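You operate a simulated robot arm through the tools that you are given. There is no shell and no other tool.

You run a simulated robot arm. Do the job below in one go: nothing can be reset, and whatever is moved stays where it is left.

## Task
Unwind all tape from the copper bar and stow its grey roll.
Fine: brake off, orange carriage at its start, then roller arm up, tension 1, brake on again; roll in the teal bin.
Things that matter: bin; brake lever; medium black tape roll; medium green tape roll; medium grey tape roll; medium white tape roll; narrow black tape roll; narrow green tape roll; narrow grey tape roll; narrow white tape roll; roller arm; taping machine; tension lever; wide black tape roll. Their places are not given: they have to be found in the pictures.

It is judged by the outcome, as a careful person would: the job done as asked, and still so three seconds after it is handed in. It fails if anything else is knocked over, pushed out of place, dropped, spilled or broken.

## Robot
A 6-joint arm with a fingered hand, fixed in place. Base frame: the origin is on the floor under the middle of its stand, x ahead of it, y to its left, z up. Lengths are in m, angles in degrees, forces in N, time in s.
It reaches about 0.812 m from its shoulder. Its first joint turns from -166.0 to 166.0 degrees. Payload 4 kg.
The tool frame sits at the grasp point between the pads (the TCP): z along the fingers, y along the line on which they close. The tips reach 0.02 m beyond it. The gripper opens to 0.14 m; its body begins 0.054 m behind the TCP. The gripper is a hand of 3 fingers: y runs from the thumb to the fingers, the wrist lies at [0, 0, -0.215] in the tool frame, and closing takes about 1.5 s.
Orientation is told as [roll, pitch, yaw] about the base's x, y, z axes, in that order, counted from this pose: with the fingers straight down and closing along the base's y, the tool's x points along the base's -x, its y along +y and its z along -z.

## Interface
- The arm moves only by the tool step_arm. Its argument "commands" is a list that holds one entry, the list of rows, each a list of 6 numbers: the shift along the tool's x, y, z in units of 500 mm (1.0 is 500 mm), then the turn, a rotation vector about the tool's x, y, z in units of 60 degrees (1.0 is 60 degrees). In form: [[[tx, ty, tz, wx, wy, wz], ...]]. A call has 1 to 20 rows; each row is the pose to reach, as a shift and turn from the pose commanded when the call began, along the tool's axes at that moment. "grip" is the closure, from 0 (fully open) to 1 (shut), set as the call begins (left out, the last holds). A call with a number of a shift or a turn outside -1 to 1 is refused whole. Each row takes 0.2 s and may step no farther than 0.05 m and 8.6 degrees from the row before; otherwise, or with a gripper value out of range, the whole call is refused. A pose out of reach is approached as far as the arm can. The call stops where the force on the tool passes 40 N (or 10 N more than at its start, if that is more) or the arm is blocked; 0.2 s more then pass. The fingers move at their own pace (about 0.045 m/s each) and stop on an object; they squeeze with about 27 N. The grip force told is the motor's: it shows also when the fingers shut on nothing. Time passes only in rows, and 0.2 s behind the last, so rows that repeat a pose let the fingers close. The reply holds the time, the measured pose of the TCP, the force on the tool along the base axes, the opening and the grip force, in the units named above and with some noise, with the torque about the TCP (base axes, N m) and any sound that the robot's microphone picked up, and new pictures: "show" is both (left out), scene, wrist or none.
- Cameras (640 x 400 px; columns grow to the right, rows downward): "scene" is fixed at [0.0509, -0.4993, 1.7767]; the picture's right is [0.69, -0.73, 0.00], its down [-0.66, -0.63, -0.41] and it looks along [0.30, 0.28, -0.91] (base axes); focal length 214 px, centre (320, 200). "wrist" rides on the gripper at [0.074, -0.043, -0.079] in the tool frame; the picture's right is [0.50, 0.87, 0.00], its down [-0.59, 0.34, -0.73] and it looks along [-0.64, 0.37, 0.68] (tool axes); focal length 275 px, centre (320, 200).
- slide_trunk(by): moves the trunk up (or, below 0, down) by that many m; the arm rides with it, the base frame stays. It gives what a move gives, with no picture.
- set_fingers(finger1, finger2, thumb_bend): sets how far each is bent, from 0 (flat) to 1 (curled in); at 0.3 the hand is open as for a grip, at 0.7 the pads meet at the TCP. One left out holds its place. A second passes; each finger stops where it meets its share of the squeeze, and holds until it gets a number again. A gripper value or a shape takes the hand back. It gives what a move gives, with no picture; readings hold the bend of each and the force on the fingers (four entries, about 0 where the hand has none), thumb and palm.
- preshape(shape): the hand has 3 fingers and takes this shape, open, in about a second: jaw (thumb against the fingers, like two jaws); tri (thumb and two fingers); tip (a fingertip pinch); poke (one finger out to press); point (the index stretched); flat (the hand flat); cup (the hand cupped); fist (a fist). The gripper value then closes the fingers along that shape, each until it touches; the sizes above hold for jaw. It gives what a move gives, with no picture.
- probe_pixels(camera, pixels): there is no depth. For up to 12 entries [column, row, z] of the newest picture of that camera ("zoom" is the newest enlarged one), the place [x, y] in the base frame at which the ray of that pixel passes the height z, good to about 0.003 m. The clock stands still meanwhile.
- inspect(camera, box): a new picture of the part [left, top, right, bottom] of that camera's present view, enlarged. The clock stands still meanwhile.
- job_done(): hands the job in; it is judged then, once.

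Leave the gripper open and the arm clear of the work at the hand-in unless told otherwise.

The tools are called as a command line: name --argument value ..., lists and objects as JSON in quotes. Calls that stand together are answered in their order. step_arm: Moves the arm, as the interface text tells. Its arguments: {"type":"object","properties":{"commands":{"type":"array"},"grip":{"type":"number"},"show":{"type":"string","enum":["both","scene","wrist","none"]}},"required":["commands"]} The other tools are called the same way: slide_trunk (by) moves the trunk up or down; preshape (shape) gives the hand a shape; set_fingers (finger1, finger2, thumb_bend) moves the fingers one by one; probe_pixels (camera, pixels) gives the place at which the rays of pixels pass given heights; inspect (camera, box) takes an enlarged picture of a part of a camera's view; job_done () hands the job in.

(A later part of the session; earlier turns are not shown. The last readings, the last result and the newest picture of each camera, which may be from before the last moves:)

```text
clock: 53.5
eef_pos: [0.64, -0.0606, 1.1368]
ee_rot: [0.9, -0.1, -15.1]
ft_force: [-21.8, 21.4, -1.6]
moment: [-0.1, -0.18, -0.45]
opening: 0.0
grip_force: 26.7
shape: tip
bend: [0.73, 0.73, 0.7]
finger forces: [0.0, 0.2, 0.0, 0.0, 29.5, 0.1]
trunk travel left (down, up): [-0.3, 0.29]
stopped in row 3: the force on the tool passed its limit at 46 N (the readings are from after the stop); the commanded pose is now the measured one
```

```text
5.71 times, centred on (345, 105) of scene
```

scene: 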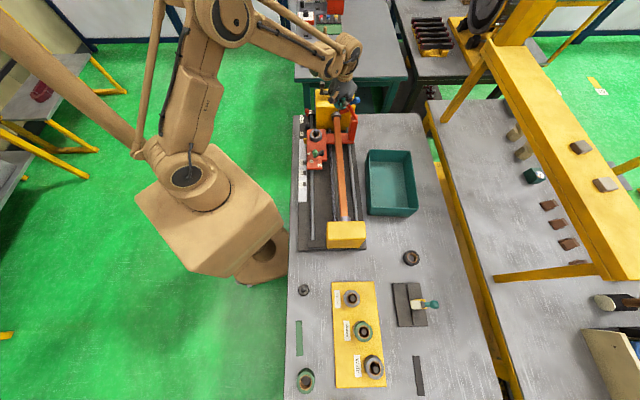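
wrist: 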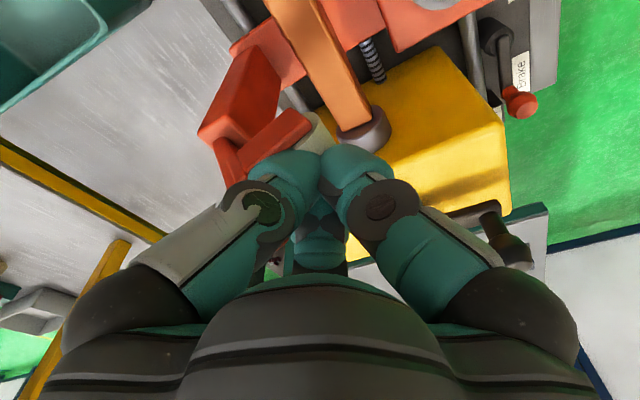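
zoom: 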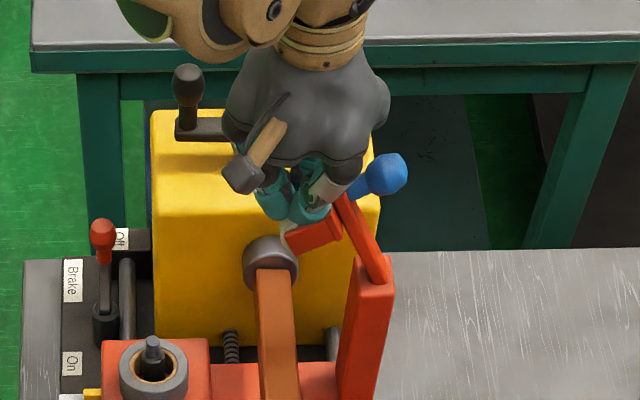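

46 N against the closed fingers and the arm didn't move, so the roller arm is at its upper stop. I'll back away, rise, and go to look at the tension lever.

step_arm --commands '[[[0.03, 0.0175, 0, 0, 0, 0], [0.07, 0.04, 0, 0, 0, 0], [0.104, 0.06, -0.06, 0, 0, 0], [0.104, 0.06, -0.14, 0, 0, 0], [0.17, 0.04, -0.16, 0, 0, 0], [0.25, 0, -0.16, 0, 0, 0], [0.33, -0.04, -0.16, 0, 0, 0], [0.41, -0.06, -0.14, 0, 0, 0]]]' --grip 0.5

inspect --camera "scene" --box '[290, 80, 370, 180]'

inspect --camera "wrist" --box '[160, 0, 480, 200]'

```text
clock: 55.2
eef_pos: [0.4366, -0.0419, 1.207]
ee_rot: [0.8, -0.1, -15.2]
ft_force: [0.4, 0.0, 0.4]
moment: [-0.04, -0.04, 0.01]
opening: 0.0695
grip_force: 0.0
shape: tip
bend: [0.34, 0.34, 0.33]
finger forces: [0.1, 0.1, 0.0, 0.1, 0.0, 0.1]
trunk travel left (down, up): [-0.3, 0.29]
```

scene: 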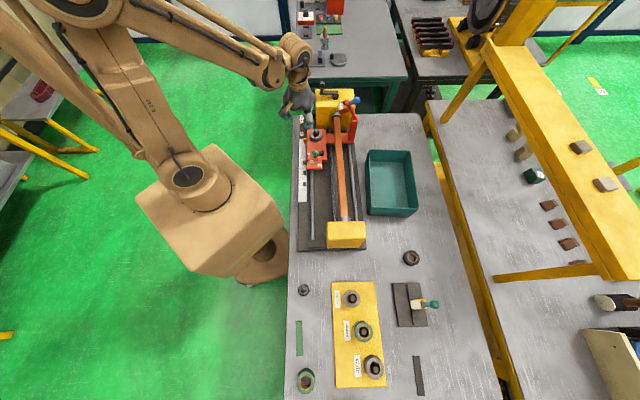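
wrist: 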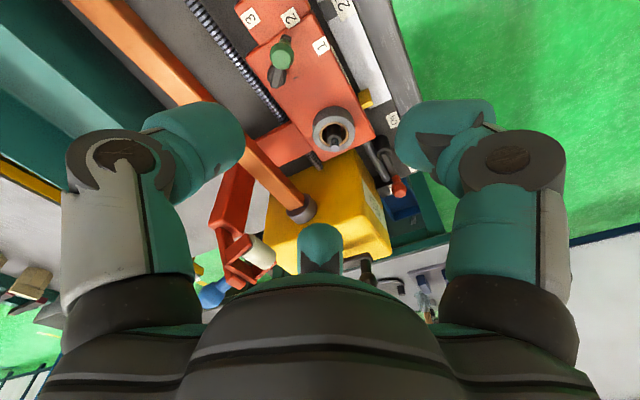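

```text
4.00 times, centred on (330, 130) of scene
```

zoom: 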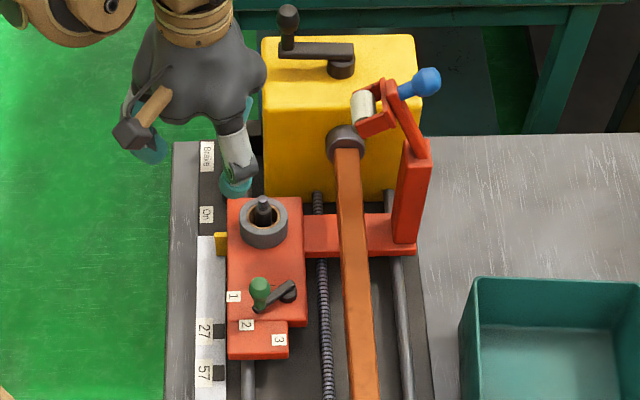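

```text
2.00 times, centred on (320, 100) of wrist
```

zoom: 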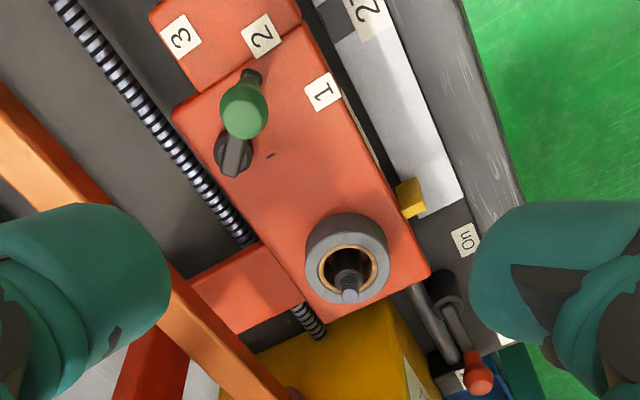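

I'll triangulate the tension lever's pivot, knob and labels with these views.

probe_pixels --camera "wrist" --pixels '[[276.5, 82.5, 0.96], [276.5, 82.5, 0.98], [285.5, 40, 0.95], [285.5, 40, 0.97], [283, 52.5, 0.97], [283, 52.5, 0.99], [321, 46, 0.935], [291, 17.5, 0.935], [250, 18, 0.935], [276, 76, 0.935]]'

probe_pixels --camera "scene" --pixels '[[322.5, 152.5, 0.96], [322.5, 152.5, 0.98], [315, 157, 0.95], [315, 157, 0.97], [314.75, 151.75, 0.97], [314.75, 151.75, 0.99], [308.25, 154.25, 0.935], [311.5, 161.25, 0.935], [319.75, 165, 0.935], [322.3, 155, 0.935]]'

```text
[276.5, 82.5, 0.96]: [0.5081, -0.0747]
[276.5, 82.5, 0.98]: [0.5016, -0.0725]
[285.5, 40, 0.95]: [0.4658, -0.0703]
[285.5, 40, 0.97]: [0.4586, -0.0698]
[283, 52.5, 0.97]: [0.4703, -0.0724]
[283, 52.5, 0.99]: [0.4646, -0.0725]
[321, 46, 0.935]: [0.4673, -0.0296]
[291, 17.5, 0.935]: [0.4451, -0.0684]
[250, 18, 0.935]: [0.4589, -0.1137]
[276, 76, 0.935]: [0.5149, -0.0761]
```

```text
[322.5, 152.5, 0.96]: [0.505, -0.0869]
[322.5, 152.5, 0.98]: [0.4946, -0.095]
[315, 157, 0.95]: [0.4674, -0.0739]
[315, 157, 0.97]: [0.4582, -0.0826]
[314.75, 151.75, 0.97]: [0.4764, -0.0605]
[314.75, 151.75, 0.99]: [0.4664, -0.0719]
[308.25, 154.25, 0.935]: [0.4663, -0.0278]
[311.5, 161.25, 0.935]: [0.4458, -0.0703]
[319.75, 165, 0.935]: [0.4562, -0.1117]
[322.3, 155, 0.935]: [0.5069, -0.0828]
```

Tension pivot is about (0.511,-0.079) and the knob (0.466,-0.072) at 171°, exactly at label 2; label 1 is at 131°. I'll move above the green knob.

step_arm --commands '[[[-0.0181, -0.0108, 0.0635, 0, 0, 0], [-0.0362, -0.0215, 0.127, 0, 0, 0], [-0.0543, -0.0323, 0.1905, 0, 0, 0], [-0.0724, -0.043, 0.25, 0, 0, 0]]]'

inspect --camera "wrist" --box '[160, 0, 480, 200]'

```text
clock: 56.2
eef_pos: [0.4684, -0.0692, 1.0808]
ee_rot: [0.8, 0.0, -15.3]
ft_force: [0.0, -0.3, 0.4]
moment: [-0.01, 0.0, 0.01]
opening: 0.0696
grip_force: 0.1
shape: tip
bend: [0.34, 0.34, 0.33]
finger forces: [0.0, 0.0, 0.1, 0.0, 0.0, 0.0]
trunk travel left (down, up): [-0.3, 0.29]
```

scene: 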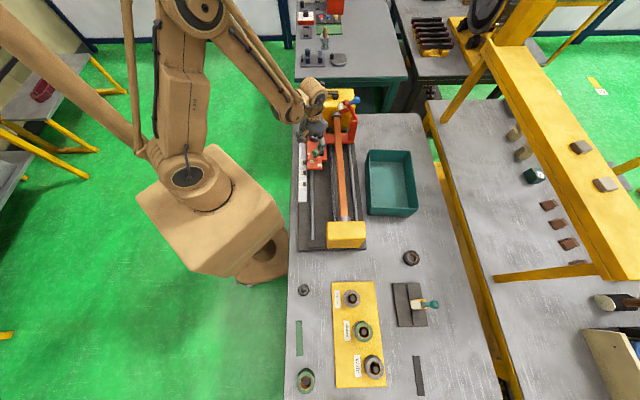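
wrist: 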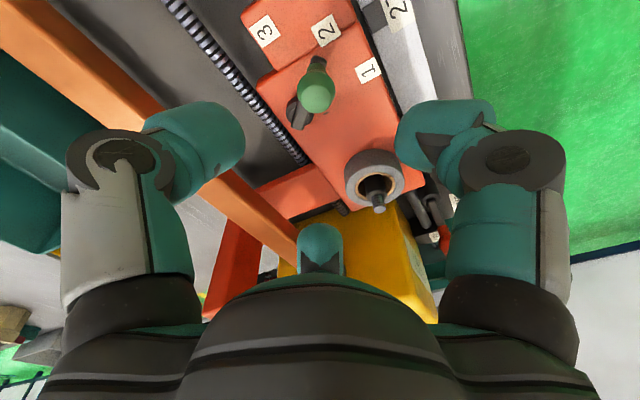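

```text
2.00 times, centred on (320, 100) of wrist
```

zoom: 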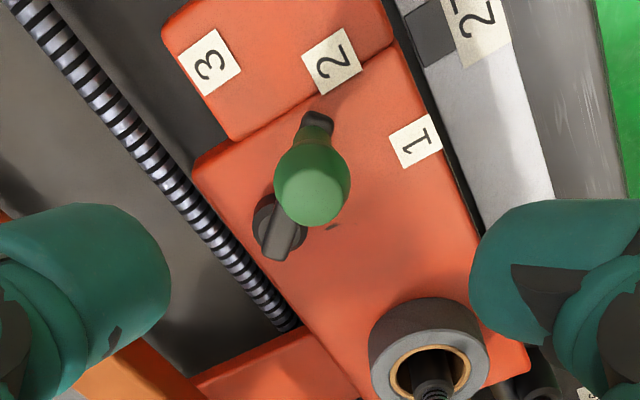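

probe_pixels --camera "wrist" --pixels '[[316, 90, 0.98], [316, 90, 0.985], [316, 95, 0.99], [318, 62, 0.95], [300, 120, 0.955], [296, 108, 0.94]]'

step_arm --commands '[[[0.004, -0.004, 0.07, 0, 0, 0], [0.004, -0.004, 0.14, 0, 0, 0], [0.004, -0.004, 0.194, 0, 0, 0]]]'

inspect --camera "wrist" --box '[160, 50, 480, 250]'

```text
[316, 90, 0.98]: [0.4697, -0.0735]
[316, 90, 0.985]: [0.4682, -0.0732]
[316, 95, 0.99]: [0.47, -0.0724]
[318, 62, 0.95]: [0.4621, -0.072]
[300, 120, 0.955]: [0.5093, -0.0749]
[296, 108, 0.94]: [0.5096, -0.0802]
```

```text
clock: 57.0
eef_pos: [0.4791, -0.0718, 0.9922]
ee_rot: [0.8, 0.1, -15.2]
ft_force: [-0.6, 0.6, -0.5]
moment: [0.02, 0.0, 0.01]
opening: 0.0696
grip_force: 0.1
shape: tip
bend: [0.34, 0.34, 0.33]
finger forces: [0.0, 0.0, 0.0, 0.0, 0.0, 0.0]
out of reach, approached as far as the arm can: row 3
trunk travel left (down, up): [-0.3, 0.29]
```

scene: 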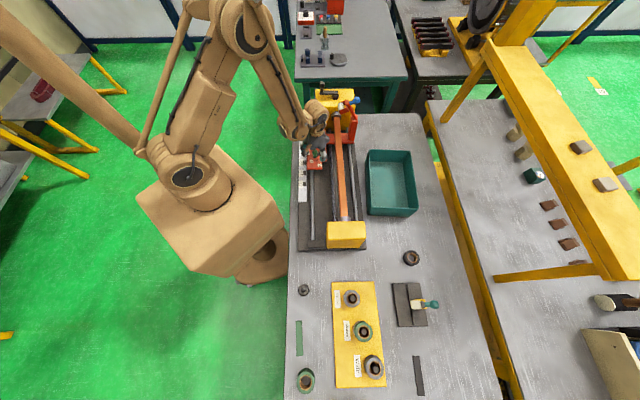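
wrist: 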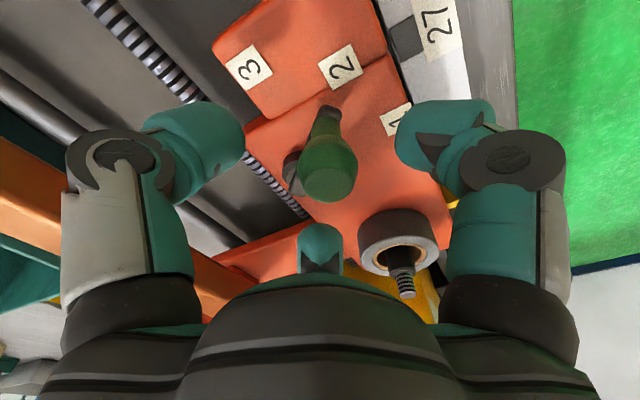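

```text
2.00 times, centred on (320, 150) of wrist
```

zoom: 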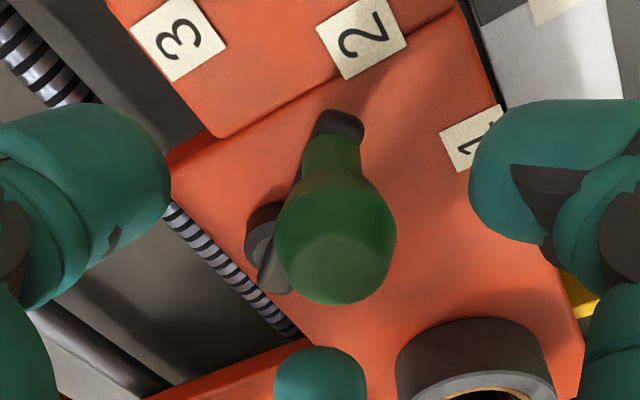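

The arm can't get low enough here at the present trunk height. I'll rise by 0.2 m, then lower the trunk by 0.15 m.

step_arm --commands '[[[0, 0, -0.08, 0, 0, 0], [0, 0, -0.17, 0, 0, 0], [0, 0, -0.26, 0, 0, 0], [0, 0, -0.35, 0, 0, 0], [0, 0, -0.42, 0, 0, 0]]]' --show "none"

slide_trunk --by -0.15

```text
clock: 58.2
eef_pos: [0.4755, -0.074, 1.2048]
ee_rot: [0.8, -0.2, -15.2]
ft_force: [-1.4, -0.3, 0.7]
moment: [0.01, 0.01, 0.05]
opening: 0.0698
grip_force: 0.1
shape: tip
bend: [0.34, 0.34, 0.33]
finger forces: [0.1, 0.0, 0.0, 0.0, 0.0, 0.0]
trunk travel left (down, up): [-0.3, 0.29]
```

```text
clock: 60.0
eef_pos: [0.4775, -0.0745, 1.0547]
ee_rot: [0.8, -0.1, -15.2]
ft_force: [0.4, 0.0, -0.5]
moment: [-0.02, 0.01, 0.02]
opening: 0.0699
grip_force: 0.2
shape: tip
bend: [0.34, 0.34, 0.33]
finger forces: [0.1, 0.1, 0.0, 0.0, 0.1, 0.0]
trunk travel left (down, up): [-0.15, 0.44]
```

Now at z 1.055 with the trunk lower. I'll descend onto the green knob at (0.468, -0.073), TCP z 0.983.

step_arm --commands '[[[0.0173, -0.0016, 0, 0, 0, 0], [0.0173, -0.0016, 0.07, 0, 0, 0], [0.0173, -0.0016, 0.144, 0, 0, 0]]]'

inspect --camera "wrist" --box '[160, 50, 480, 250]'

inspect --camera "scene" --box '[290, 90, 370, 190]'

```text
clock: 60.8
eef_pos: [0.4687, -0.0724, 0.9805]
ee_rot: [0.8, 0.0, -15.3]
ft_force: [0.0, 0.0, -0.3]
moment: [-0.01, 0.02, -0.01]
opening: 0.0697
grip_force: 0.1
shape: tip
bend: [0.34, 0.34, 0.33]
finger forces: [0.1, 0.0, 0.0, 0.1, 0.0, 0.0]
trunk travel left (down, up): [-0.15, 0.44]
```

scene: 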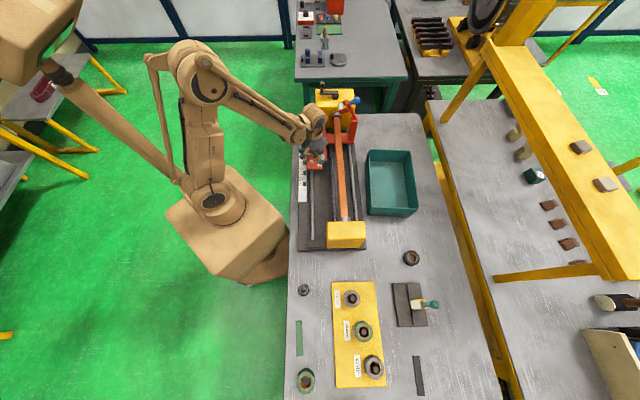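
wrist: 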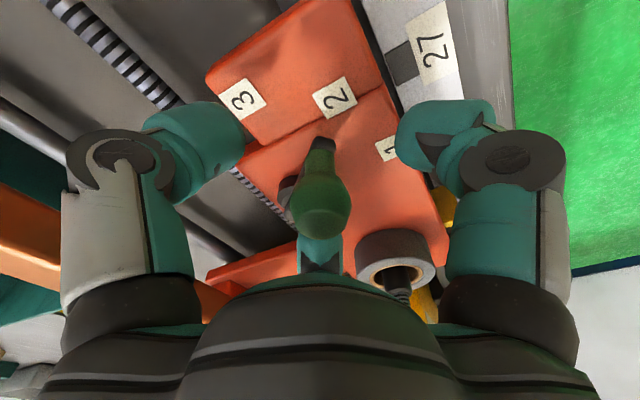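

```text
2.00 times, centred on (320, 150) of wrist
```

zoom: 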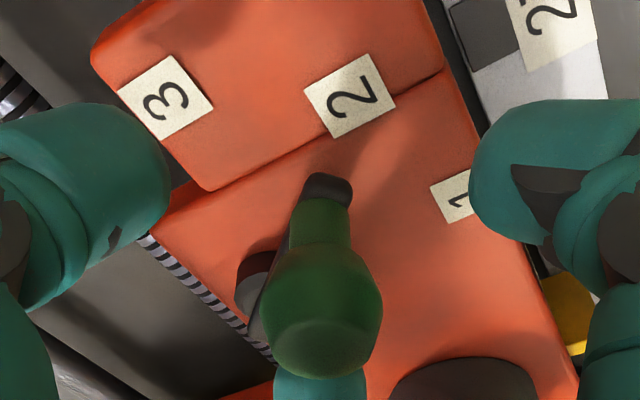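

```text
4.00 times, centred on (330, 140) of scene
```

zoom: 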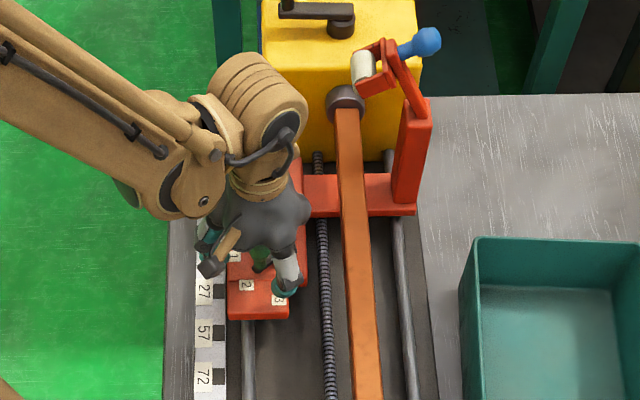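

The knob is centred. I'll close to a snug ring and sweep it along its arc from 2 towards 1 (171° to 131°).

step_arm --commands '[[[0, 0, 0, 0, 0, 0], [0, 0, 0, 0, 0, 0], [0, 0, 0, 0, 0, 0], [0, 0, 0, 0, 0, 0], [0.0002, 0.0153, 0, 0, 0, 0], [-0.0021, 0.0302, 0, 0, 0, 0], [-0.0069, 0.0446, 0, 0, 0, 0], [-0.0142, 0.0578, 0, 0, 0, 0]]]' --grip 0.86

inspect --camera "wrist" --box '[160, 50, 480, 250]'

inspect --camera "scene" --box '[290, 90, 370, 190]'

```text
clock: 62.6
eef_pos: [0.4834, -0.0462, 0.9816]
ee_rot: [0.8, -0.1, -15.2]
ft_force: [-0.3, -0.3, 0.3]
moment: [0.05, -0.03, 0.0]
opening: 0.0197
grip_force: 0.0
shape: tip
bend: [0.54, 0.54, 0.53]
finger forces: [0.0, 0.0, 0.1, 0.0, 0.0, 0.0]
trunk travel left (down, up): [-0.15, 0.44]
```

scene: 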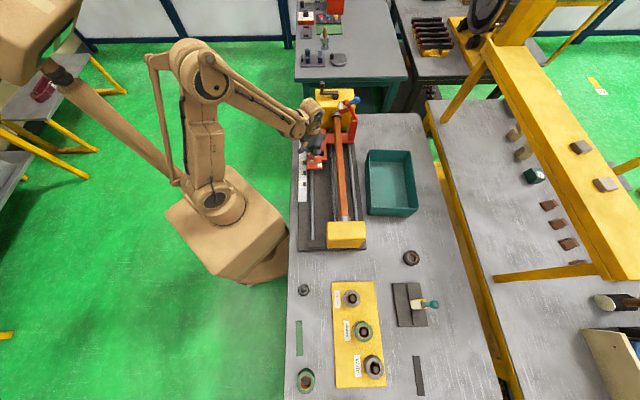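
wrist: 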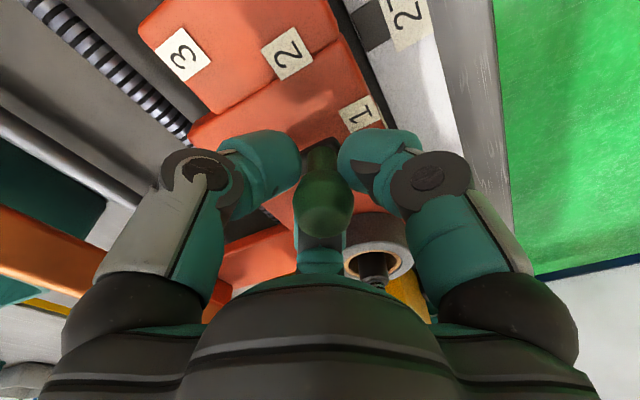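

```text
2.00 times, centred on (320, 150) of wrist
```

zoom: 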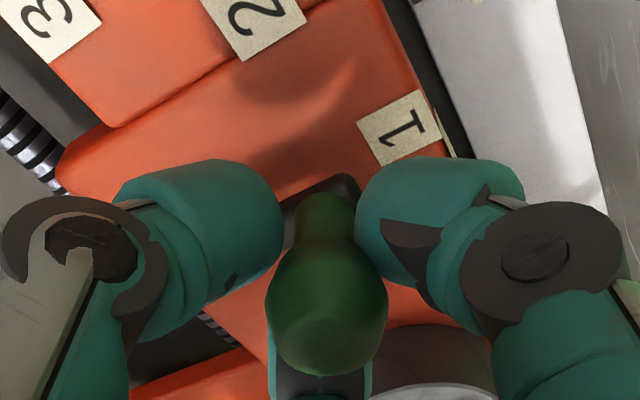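

```text
4.00 times, centred on (330, 140) of scene
```

zoom: 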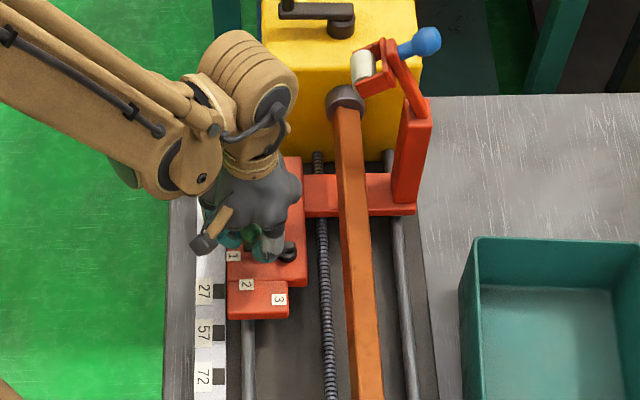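

The knob followed to about label 1. I'll nudge a little further to feel whether there's a stop there.

step_arm --commands '[[[-0.0047, 0.006, 0, 0, 0, 0], [-0.0094, 0.0119, 0, 0, 0, 0]]]' --show "wrist"

inspect --camera "wrist" --box '[160, 50, 480, 250]'

```text
clock: 63.2
eef_pos: [0.489, -0.0411, 0.9825]
ee_rot: [0.8, -0.1, -15.2]
ft_force: [0.0, 0.1, -0.2]
moment: [-0.01, -0.02, -0.02]
opening: 0.0195
grip_force: 0.0
shape: tip
bend: [0.54, 0.54, 0.52]
finger forces: [0.0, 0.0, 0.0, 0.0, 1.0, 0.0]
trunk travel left (down, up): [-0.15, 0.44]
```

wrist: 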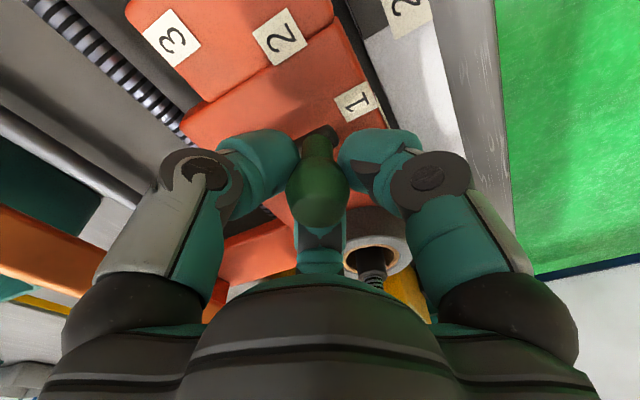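

```text
2.00 times, centred on (320, 150) of wrist
```

zoom: 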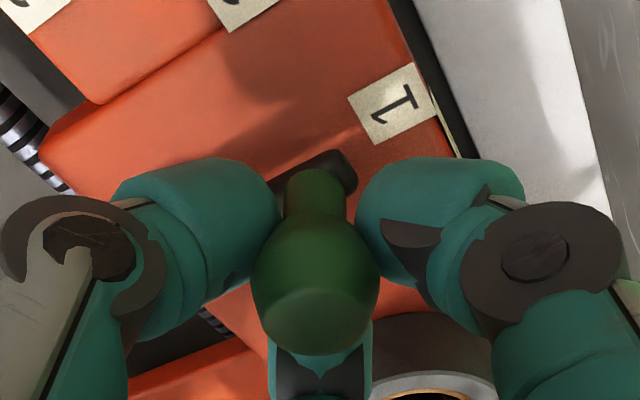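

step_arm --commands '[[[-0.0057, 0.005, 0, 0, 0, 0], [-0.0114, 0.01, 0, 0, 0, 0]]]' --show "wrist"

inspect --camera "wrist" --box '[160, 50, 480, 250]'

```text
clock: 63.8
eef_pos: [0.4955, -0.0388, 0.9821]
ee_rot: [0.8, -0.1, -15.2]
ft_force: [0.2, -2.0, -0.7]
moment: [-0.02, -0.06, 0.01]
opening: 0.0197
grip_force: 0.0
shape: tip
bend: [0.54, 0.54, 0.52]
finger forces: [0.0, 0.0, 0.1, 0.1, 1.3, 0.0]
trunk travel left (down, up): [-0.15, 0.44]
```

wrist: 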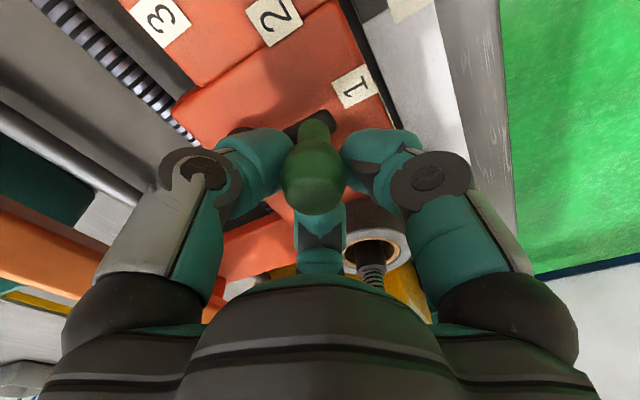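

```text
2.00 times, centred on (320, 150) of wrist
```

zoom: 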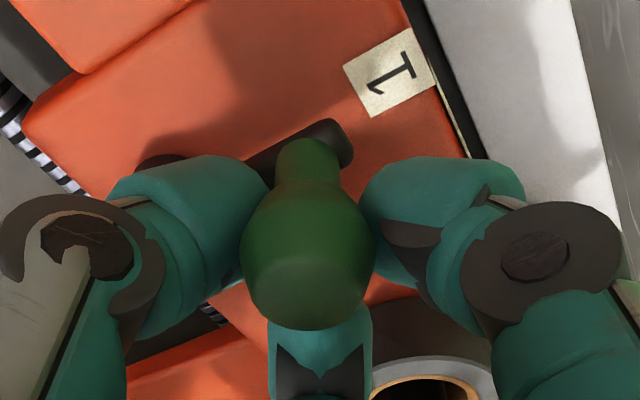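

probe_pixels --camera "wrist" --pixels '[[312.5, 200, 0.995], [313, 178, 0.98], [319, 118, 0.95], [353, 88, 0.935], [275, 25, 0.935]]'

inspect --camera "scene" --box '[300, 125, 340, 175]'

```text
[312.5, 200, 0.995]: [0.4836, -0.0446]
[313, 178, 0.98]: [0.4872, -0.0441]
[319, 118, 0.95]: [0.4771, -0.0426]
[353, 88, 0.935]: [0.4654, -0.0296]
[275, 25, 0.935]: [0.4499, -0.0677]
```

```text
8.00 times, centred on (320, 150) of scene
```

zoom: 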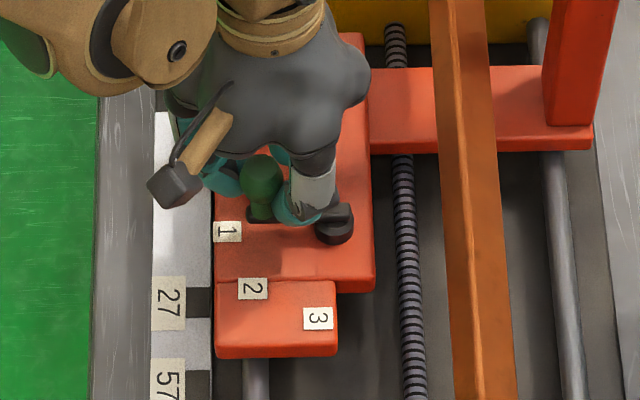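

The knob (0.485,-0.044, about 127–131°) stayed put while the ring moved on, which hints at a stop. To verify, I'll recentre, grip firmly and push along the arc.

step_arm --commands '[[[0.0165, -0.0148, 0, 0, 0, 0], [0.0165, -0.0148, 0, 0, 0, 0], [0.0165, -0.0148, 0, 0, 0, 0], [0.0165, -0.0148, 0, 0, 0, 0]]]' --grip 1.0 --show "wrist"

inspect --camera "wrist" --box '[160, 50, 480, 250]'

```text
clock: 64.8
eef_pos: [0.4868, -0.044, 0.9804]
ee_rot: [0.8, 0.1, -15.2]
ft_force: [2.4, 0.4, -21.3]
moment: [-0.24, -0.28, 0.04]
opening: 0.0097
grip_force: 27.1
shape: tip
bend: [0.67, 0.73, 0.53]
finger forces: [24.3, 18.8, 0.0, 0.0, 24.5, 0.0]
trunk travel left (down, up): [-0.15, 0.44]
```

wrist: 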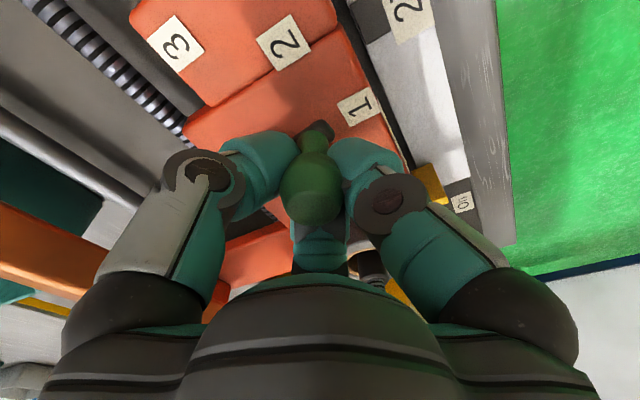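

```text
2.00 times, centred on (320, 150) of wrist
```

zoom: 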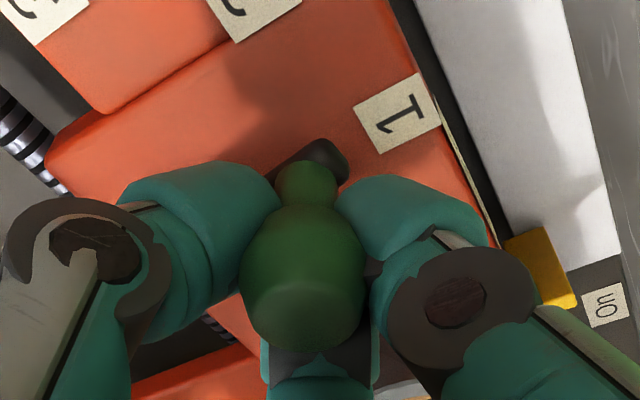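

step_arm --commands '[[[-0.0047, 0.0065, 0, 0, 0, 0], [-0.0094, 0.013, 0, 0, 0, 0]]]' --show "wrist"

inspect --camera "wrist" --box '[160, 50, 480, 250]'

```text
clock: 65.4
eef_pos: [0.4948, -0.0387, 0.9816]
ee_rot: [0.8, 0.0, -15.1]
ft_force: [-2.1, -1.9, -29.9]
moment: [-0.2, -0.29, -0.08]
opening: 0.0091
grip_force: 27.1
shape: tip
bend: [0.74, 0.73, 0.54]
finger forces: [22.8, 16.7, 0.0, 0.0, 18.9, 0.0]
trunk travel left (down, up): [-0.15, 0.44]
```

wrist: 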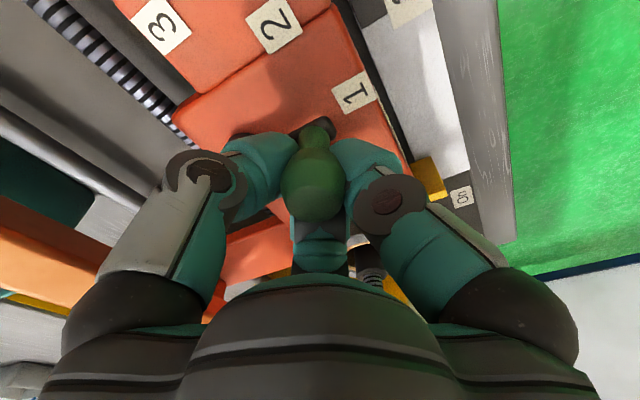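

```text
2.00 times, centred on (320, 150) of wrist
```

zoom: 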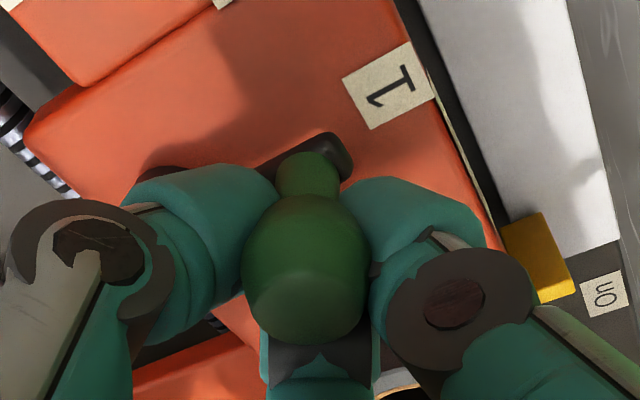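

probe_pixels --camera "wrist" --pixels '[[315, 137, 0.955], [324, 124, 0.95], [241, 129, 0.945], [357, 92, 0.935], [312, 180, 0.98], [312, 207, 0.995]]'

inspect --camera "scene" --box '[300, 125, 340, 175]'

```text
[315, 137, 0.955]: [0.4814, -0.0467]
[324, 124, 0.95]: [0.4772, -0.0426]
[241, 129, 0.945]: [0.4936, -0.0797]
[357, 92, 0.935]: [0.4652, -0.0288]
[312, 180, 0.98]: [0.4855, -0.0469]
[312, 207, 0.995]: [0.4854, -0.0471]
```

```text
8.00 times, centred on (320, 150) of scene
```

zoom: 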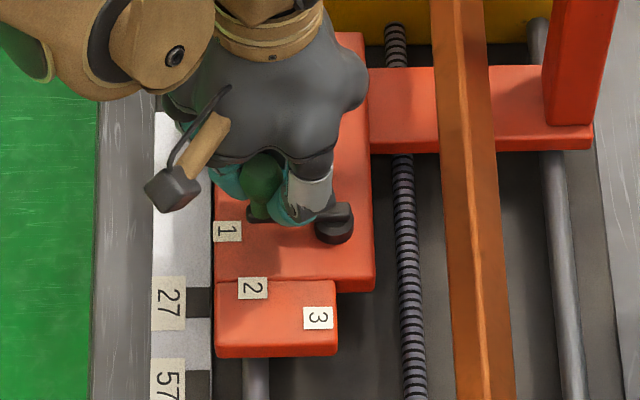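

step_arm --commands '[[[-0.0047, 0.0065, 0, 0, 0, 0], [-0.0094, 0.013, 0, 0, 0, 0]]]' --show "wrist"

inspect --camera "wrist" --box '[160, 50, 480, 250]'

inspect --camera "scene" --box '[300, 125, 340, 175]'

```text
clock: 66.0
eef_pos: [0.4994, -0.0353, 0.9825]
ee_rot: [0.8, 0.0, -15.3]
ft_force: [-4.8, -12.1, -21.5]
moment: [0.22, -0.26, 0.08]
opening: 0.004
grip_force: 27.6
shape: tip
bend: [0.74, 0.73, 0.54]
finger forces: [9.7, 0.1, 0.0, 0.0, 19.0, 0.1]
trunk travel left (down, up): [-0.15, 0.44]
```

wrist: 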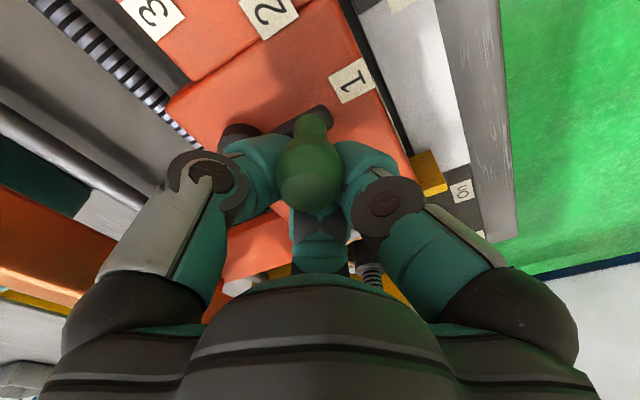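

```text
2.00 times, centred on (320, 150) of wrist
```

zoom: 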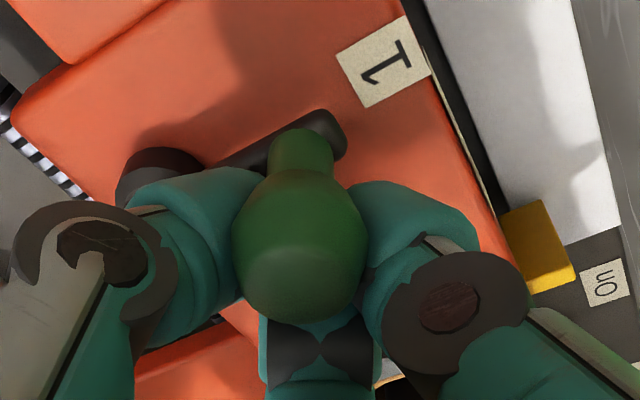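

```text
8.00 times, centred on (320, 150) of scene
```

zoom: 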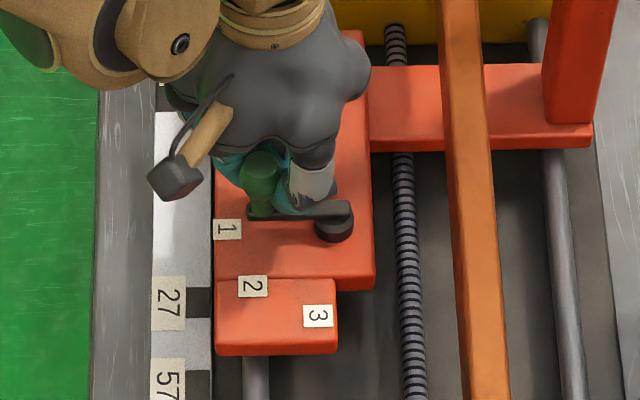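

The lever now resists (thumb 19 N) and its angle to label 1 no longer changes: it's at the stop at 1. I'll recentre slightly, open, and rise.

step_arm --commands '[[[0.0094, -0.013, 0, 0, 0, 0], [0.012, -0.0163, 0, 0, 0, 0], [0.012, -0.0163, 0, 0, 0, 0], [0.012, -0.0163, 0, 0, 0, 0], [0.012, -0.0163, -0.05, 0, 0, 0], [0.012, -0.0163, -0.1, 0, 0, 0], [0.012, -0.0163, -0.17, 0, 0, 0], [0.012, -0.0163, -0.25, 0, 0, 0]]]' --grip 0.5

inspect --camera "wrist" --box '[160, 0, 480, 200]'

inspect --camera "scene" --box '[290, 85, 370, 185]'

```text
clock: 67.8
eef_pos: [0.4914, -0.0392, 1.1084]
ee_rot: [0.8, 0.0, -15.1]
ft_force: [0.0, -0.1, -0.4]
moment: [0.0, -0.03, 0.0]
opening: 0.0694
grip_force: 0.1
shape: tip
bend: [0.34, 0.34, 0.33]
finger forces: [0.0, 0.0, 0.0, 0.0, 0.1, 0.0]
trunk travel left (down, up): [-0.15, 0.44]
```

scene: 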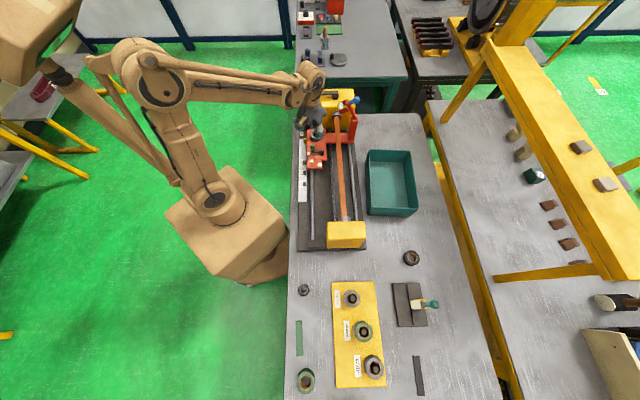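
wrist: 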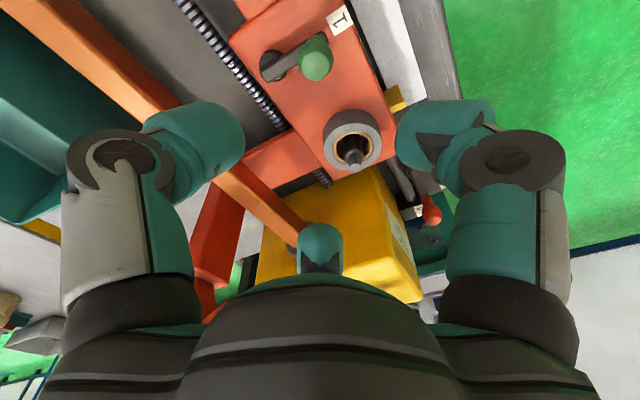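

```text
2.00 times, centred on (320, 100) of wrist
```

zoom: 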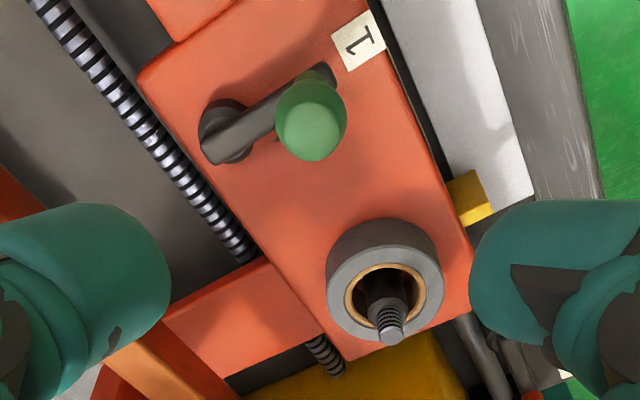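

```text
4.00 times, centred on (330, 135) of scene
```

zoom: 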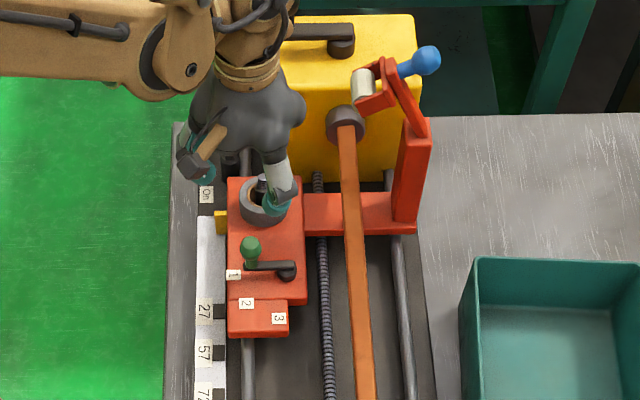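

Tension lever points at 1. Now the brake back On: I'll go above its knob (0.637, 0.153), leaning the wrist 30° away from the headstock and crank knob.

step_arm --commands '[[[-0.03, 0.07, -0.06, 0, 0, 0], [-0.06, 0.145, -0.12, 0.05, -0.0866, 0], [-0.09, 0.22, -0.16, 0.1, -0.1732, 0], [-0.12, 0.295, -0.1832, 0.15, -0.2598, 0], [-0.15, 0.37, -0.1832, 0.2, -0.3464, 0], [-0.1817, 0.4468, -0.1832, 0.25, -0.433, 0]]]' --grip 0.6

inspect --camera "wrist" --box '[160, 0, 480, 200]'

inspect --camera "scene" --box '[270, 65, 350, 165]'

```text
refused: row 2 steps farther than a row can; nothing moved
```

```text
2.00 times, centred on (320, 100) of wrist
```

zoom: 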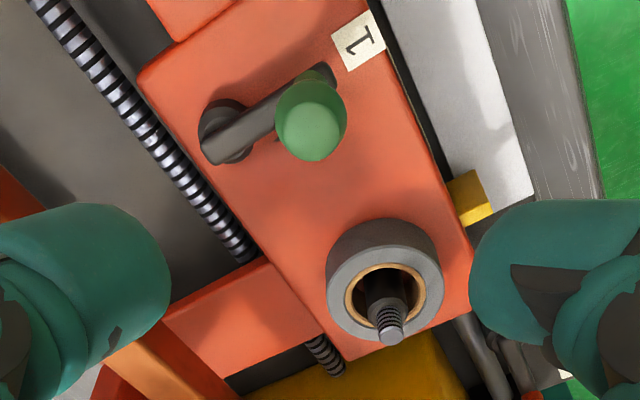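

```text
4.00 times, centred on (310, 115) of scene
```

zoom: 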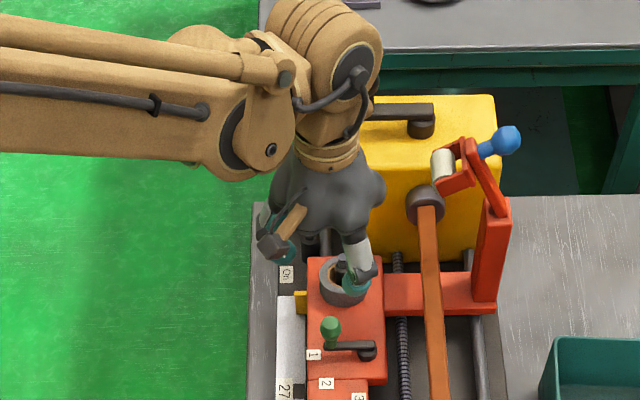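

The row steps were a bit too long. I'll split the same move into more rows.

step_arm --commands '[[[-0.02, 0.05, -0.04, 0, 0, 0], [-0.04, 0.1, -0.08, 0.03, -0.052, 0], [-0.06, 0.15, -0.12, 0.065, -0.1126, 0], [-0.08, 0.2, -0.15, 0.1, -0.1732, 0], [-0.1, 0.26, -0.17, 0.14, -0.2425, 0], [-0.13, 0.32, -0.1832, 0.18, -0.3118, 0], [-0.155, 0.385, -0.1832, 0.215, -0.3724, 0], [-0.1817, 0.4468, -0.1832, 0.25, -0.433, 0]]]' --grip 0.6

inspect --camera "wrist" --box '[160, 0, 480, 200]'

inspect --camera "scene" --box '[270, 65, 350, 165]'

```text
clock: 69.6
eef_pos: [0.6377, 0.1496, 1.2035]
ee_rot: [-15.3, -25.9, -11.9]
ft_force: [0.7, -0.1, -0.1]
moment: [-0.01, -0.01, 0.02]
opening: 0.0561
grip_force: 0.1
shape: tip
bend: [0.38, 0.38, 0.37]
finger forces: [0.0, 0.0, 0.0, 0.0, 0.1, 0.1]
trunk travel left (down, up): [-0.15, 0.44]
```

scene: 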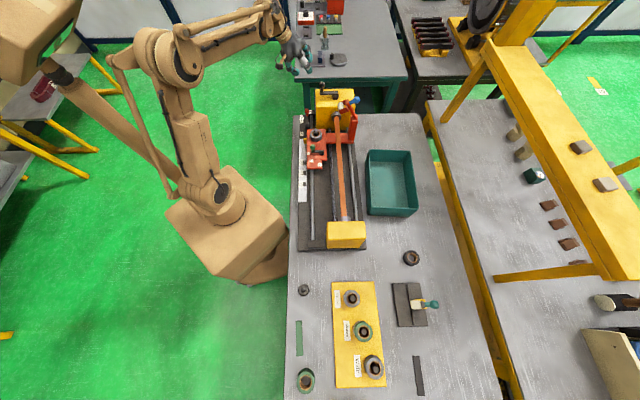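
wrist: 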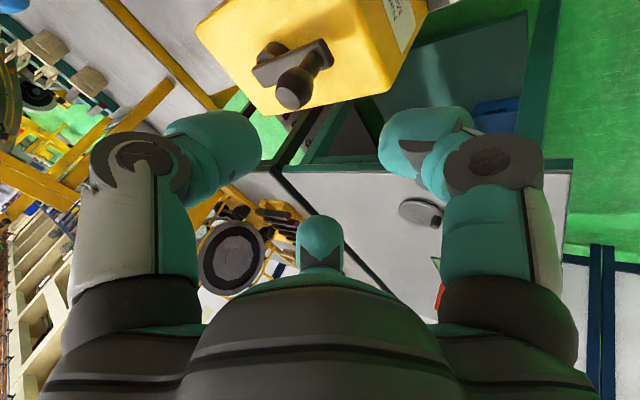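

```text
2.00 times, centred on (320, 100) of wrist
```

zoom: 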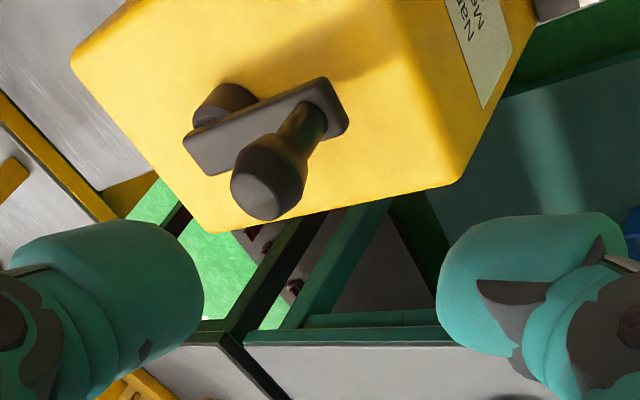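

```text
4.00 times, centred on (310, 115) of scene
```

zoom: 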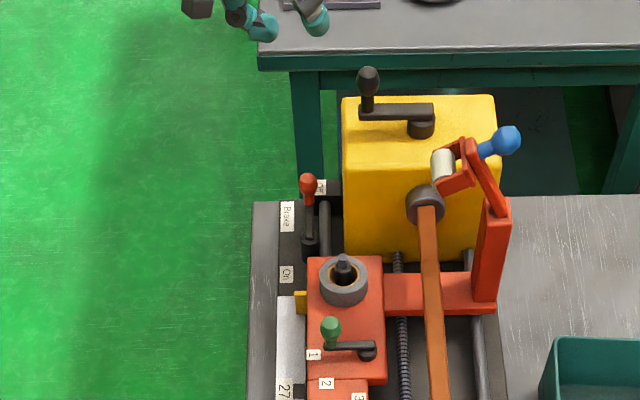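

probe_pixels --camera "scene" --pixels '[[307, 111, 0.965], [307, 111, 0.97], [307.25, 116.25, 0.935], [307, 124.5, 0.935], [307, 124.5, 0.925], [308, 129.5, 0.935]]'

```text
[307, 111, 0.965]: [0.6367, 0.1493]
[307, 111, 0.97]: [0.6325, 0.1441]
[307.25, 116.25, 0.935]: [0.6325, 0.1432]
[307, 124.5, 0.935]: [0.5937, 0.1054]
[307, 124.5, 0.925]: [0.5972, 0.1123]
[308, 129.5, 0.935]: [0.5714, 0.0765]
```

The knob is at about (0.6365, 0.148). I'll descend on it with the leaned hand, in steps.

step_arm --commands '[[[0.0289, 0.016, 0.0573, 0, 0, 0], [0.0577, 0.032, 0.1146, 0, 0, 0], [0.0866, 0.048, 0.1719, 0, 0, 0], [0.1154, 0.064, 0.2293, 0, 0, 0], [0.1443, 0.08, 0.2866, 0, 0, 0], [0.1731, 0.096, 0.3439, 0, 0, 0], [0.202, 0.112, 0.4012, 0, 0, 0]]]'

inspect --camera "wrist" --box '[160, 50, 480, 250]'

inspect --camera "scene" --box '[280, 75, 340, 145]'

```text
clock: 71.2
eef_pos: [0.6378, 0.1515, 0.9712]
ee_rot: [-15.1, -25.7, -11.9]
ft_force: [-0.4, -0.1, -0.8]
moment: [-0.02, -0.01, 0.0]
opening: 0.0562
grip_force: 0.0
shape: tip
bend: [0.38, 0.38, 0.37]
finger forces: [0.0, 0.0, 0.0, 0.1, 0.0, 0.0]
trunk travel left (down, up): [-0.15, 0.44]
```

scene: 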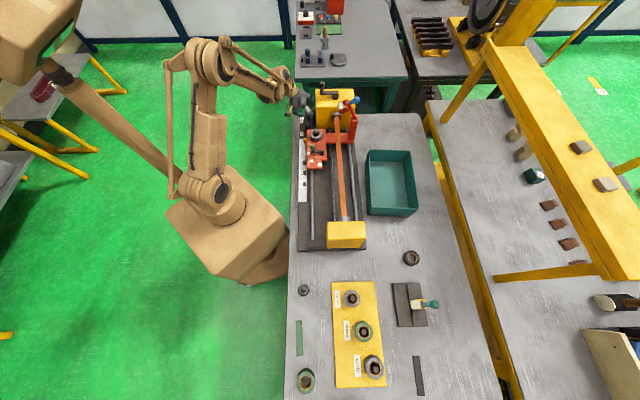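
wrist: 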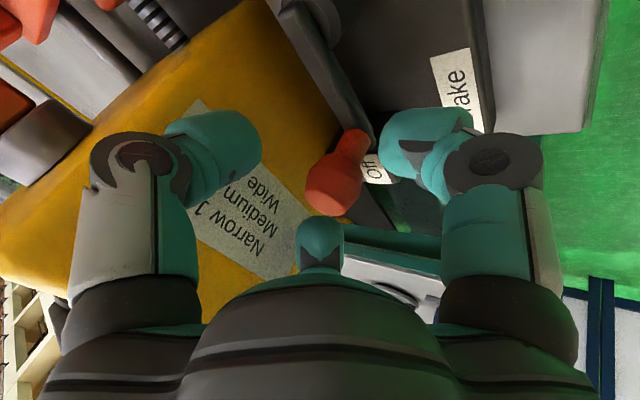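

```text
2.00 times, centred on (320, 150) of wrist
```

zoom: 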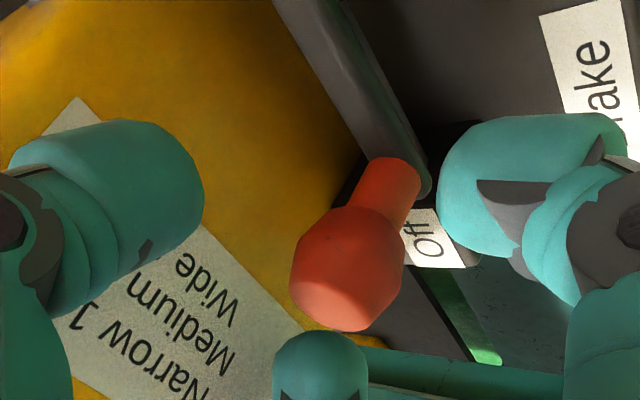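

```text
5.71 times, centred on (310, 110) of scene
```

zoom: 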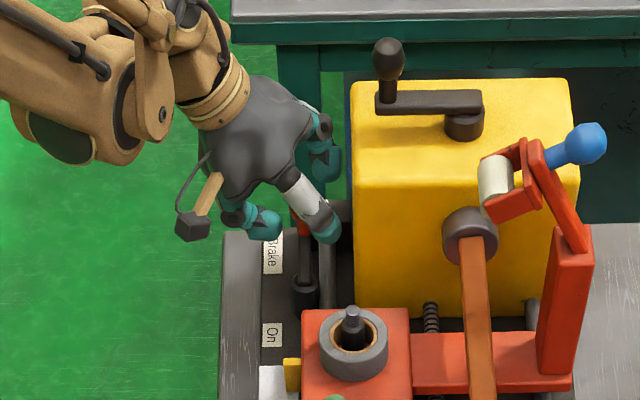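

The knob is inside the ring. I'll tighten the ring and sweep the lever back from Off, first to about 115°.

step_arm --commands '[[[0, 0, 0, 0, 0, 0], [0, 0, 0, 0, 0, 0], [0, 0, 0, 0, 0, 0], [0.0153, 0.0069, -0.0096, 0, 0, 0], [0.0316, 0.0104, -0.0188, 0, 0, 0], [0.0487, 0.011, -0.0275, 0, 0, 0], [0.0659, 0.0083, -0.0354, 0, 0, 0], [0.0829, 0.0024, -0.0421, 0, 0, 0], [0.0989, -0.0064, -0.0476, 0, 0, 0], [0.1136, -0.018, -0.0516, 0, 0, 0]]]' --grip 0.8

inspect --camera "wrist" --box '[160, 50, 480, 250]'

inspect --camera "scene" --box '[280, 75, 340, 145]'

```text
clock: 73.4
eef_pos: [0.5737, 0.1622, 0.9691]
ee_rot: [-15.3, -25.8, -12.0]
ft_force: [1.6, 0.1, 1.6]
moment: [-0.02, -0.07, 0.01]
opening: 0.0282
grip_force: 0.0
shape: tip
bend: [0.49, 0.48, 0.48]
finger forces: [0.1, 2.4, 0.1, 0.1, 0.0, 0.1]
trunk travel left (down, up): [-0.15, 0.44]
```

scene: 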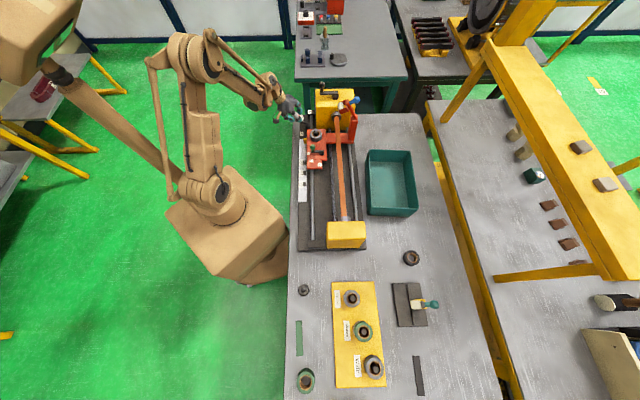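
wrist: 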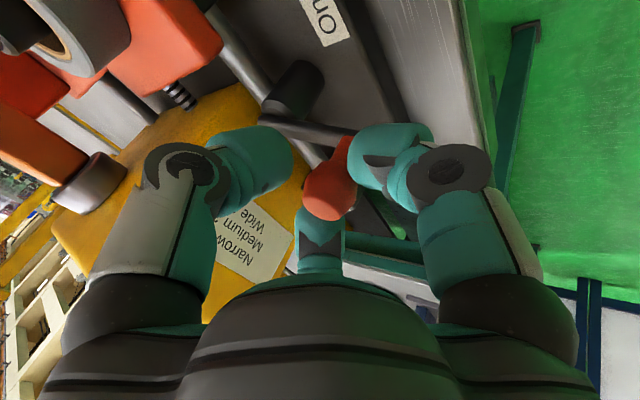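

```text
2.00 times, centred on (320, 150) of wrist
```

zoom: 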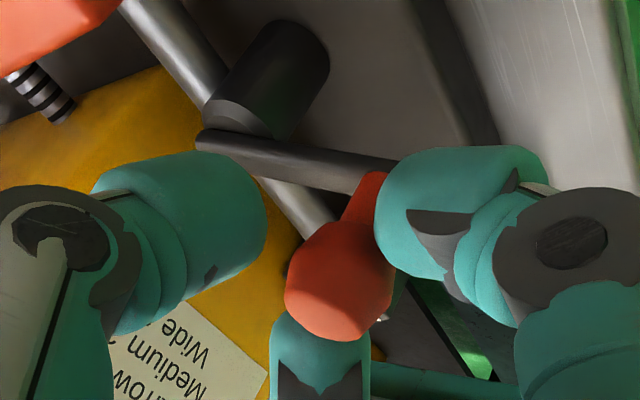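

```text
5.71 times, centred on (310, 110) of scene
```

zoom: 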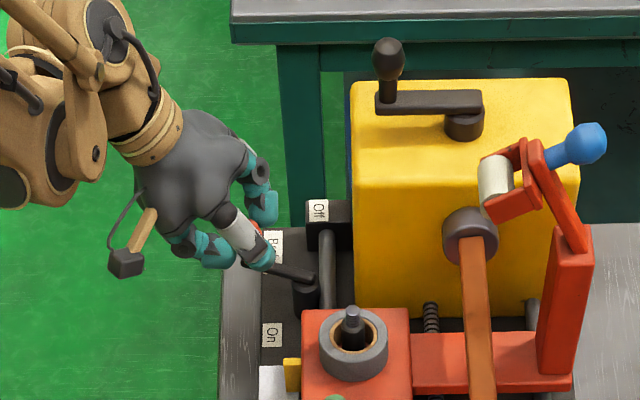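

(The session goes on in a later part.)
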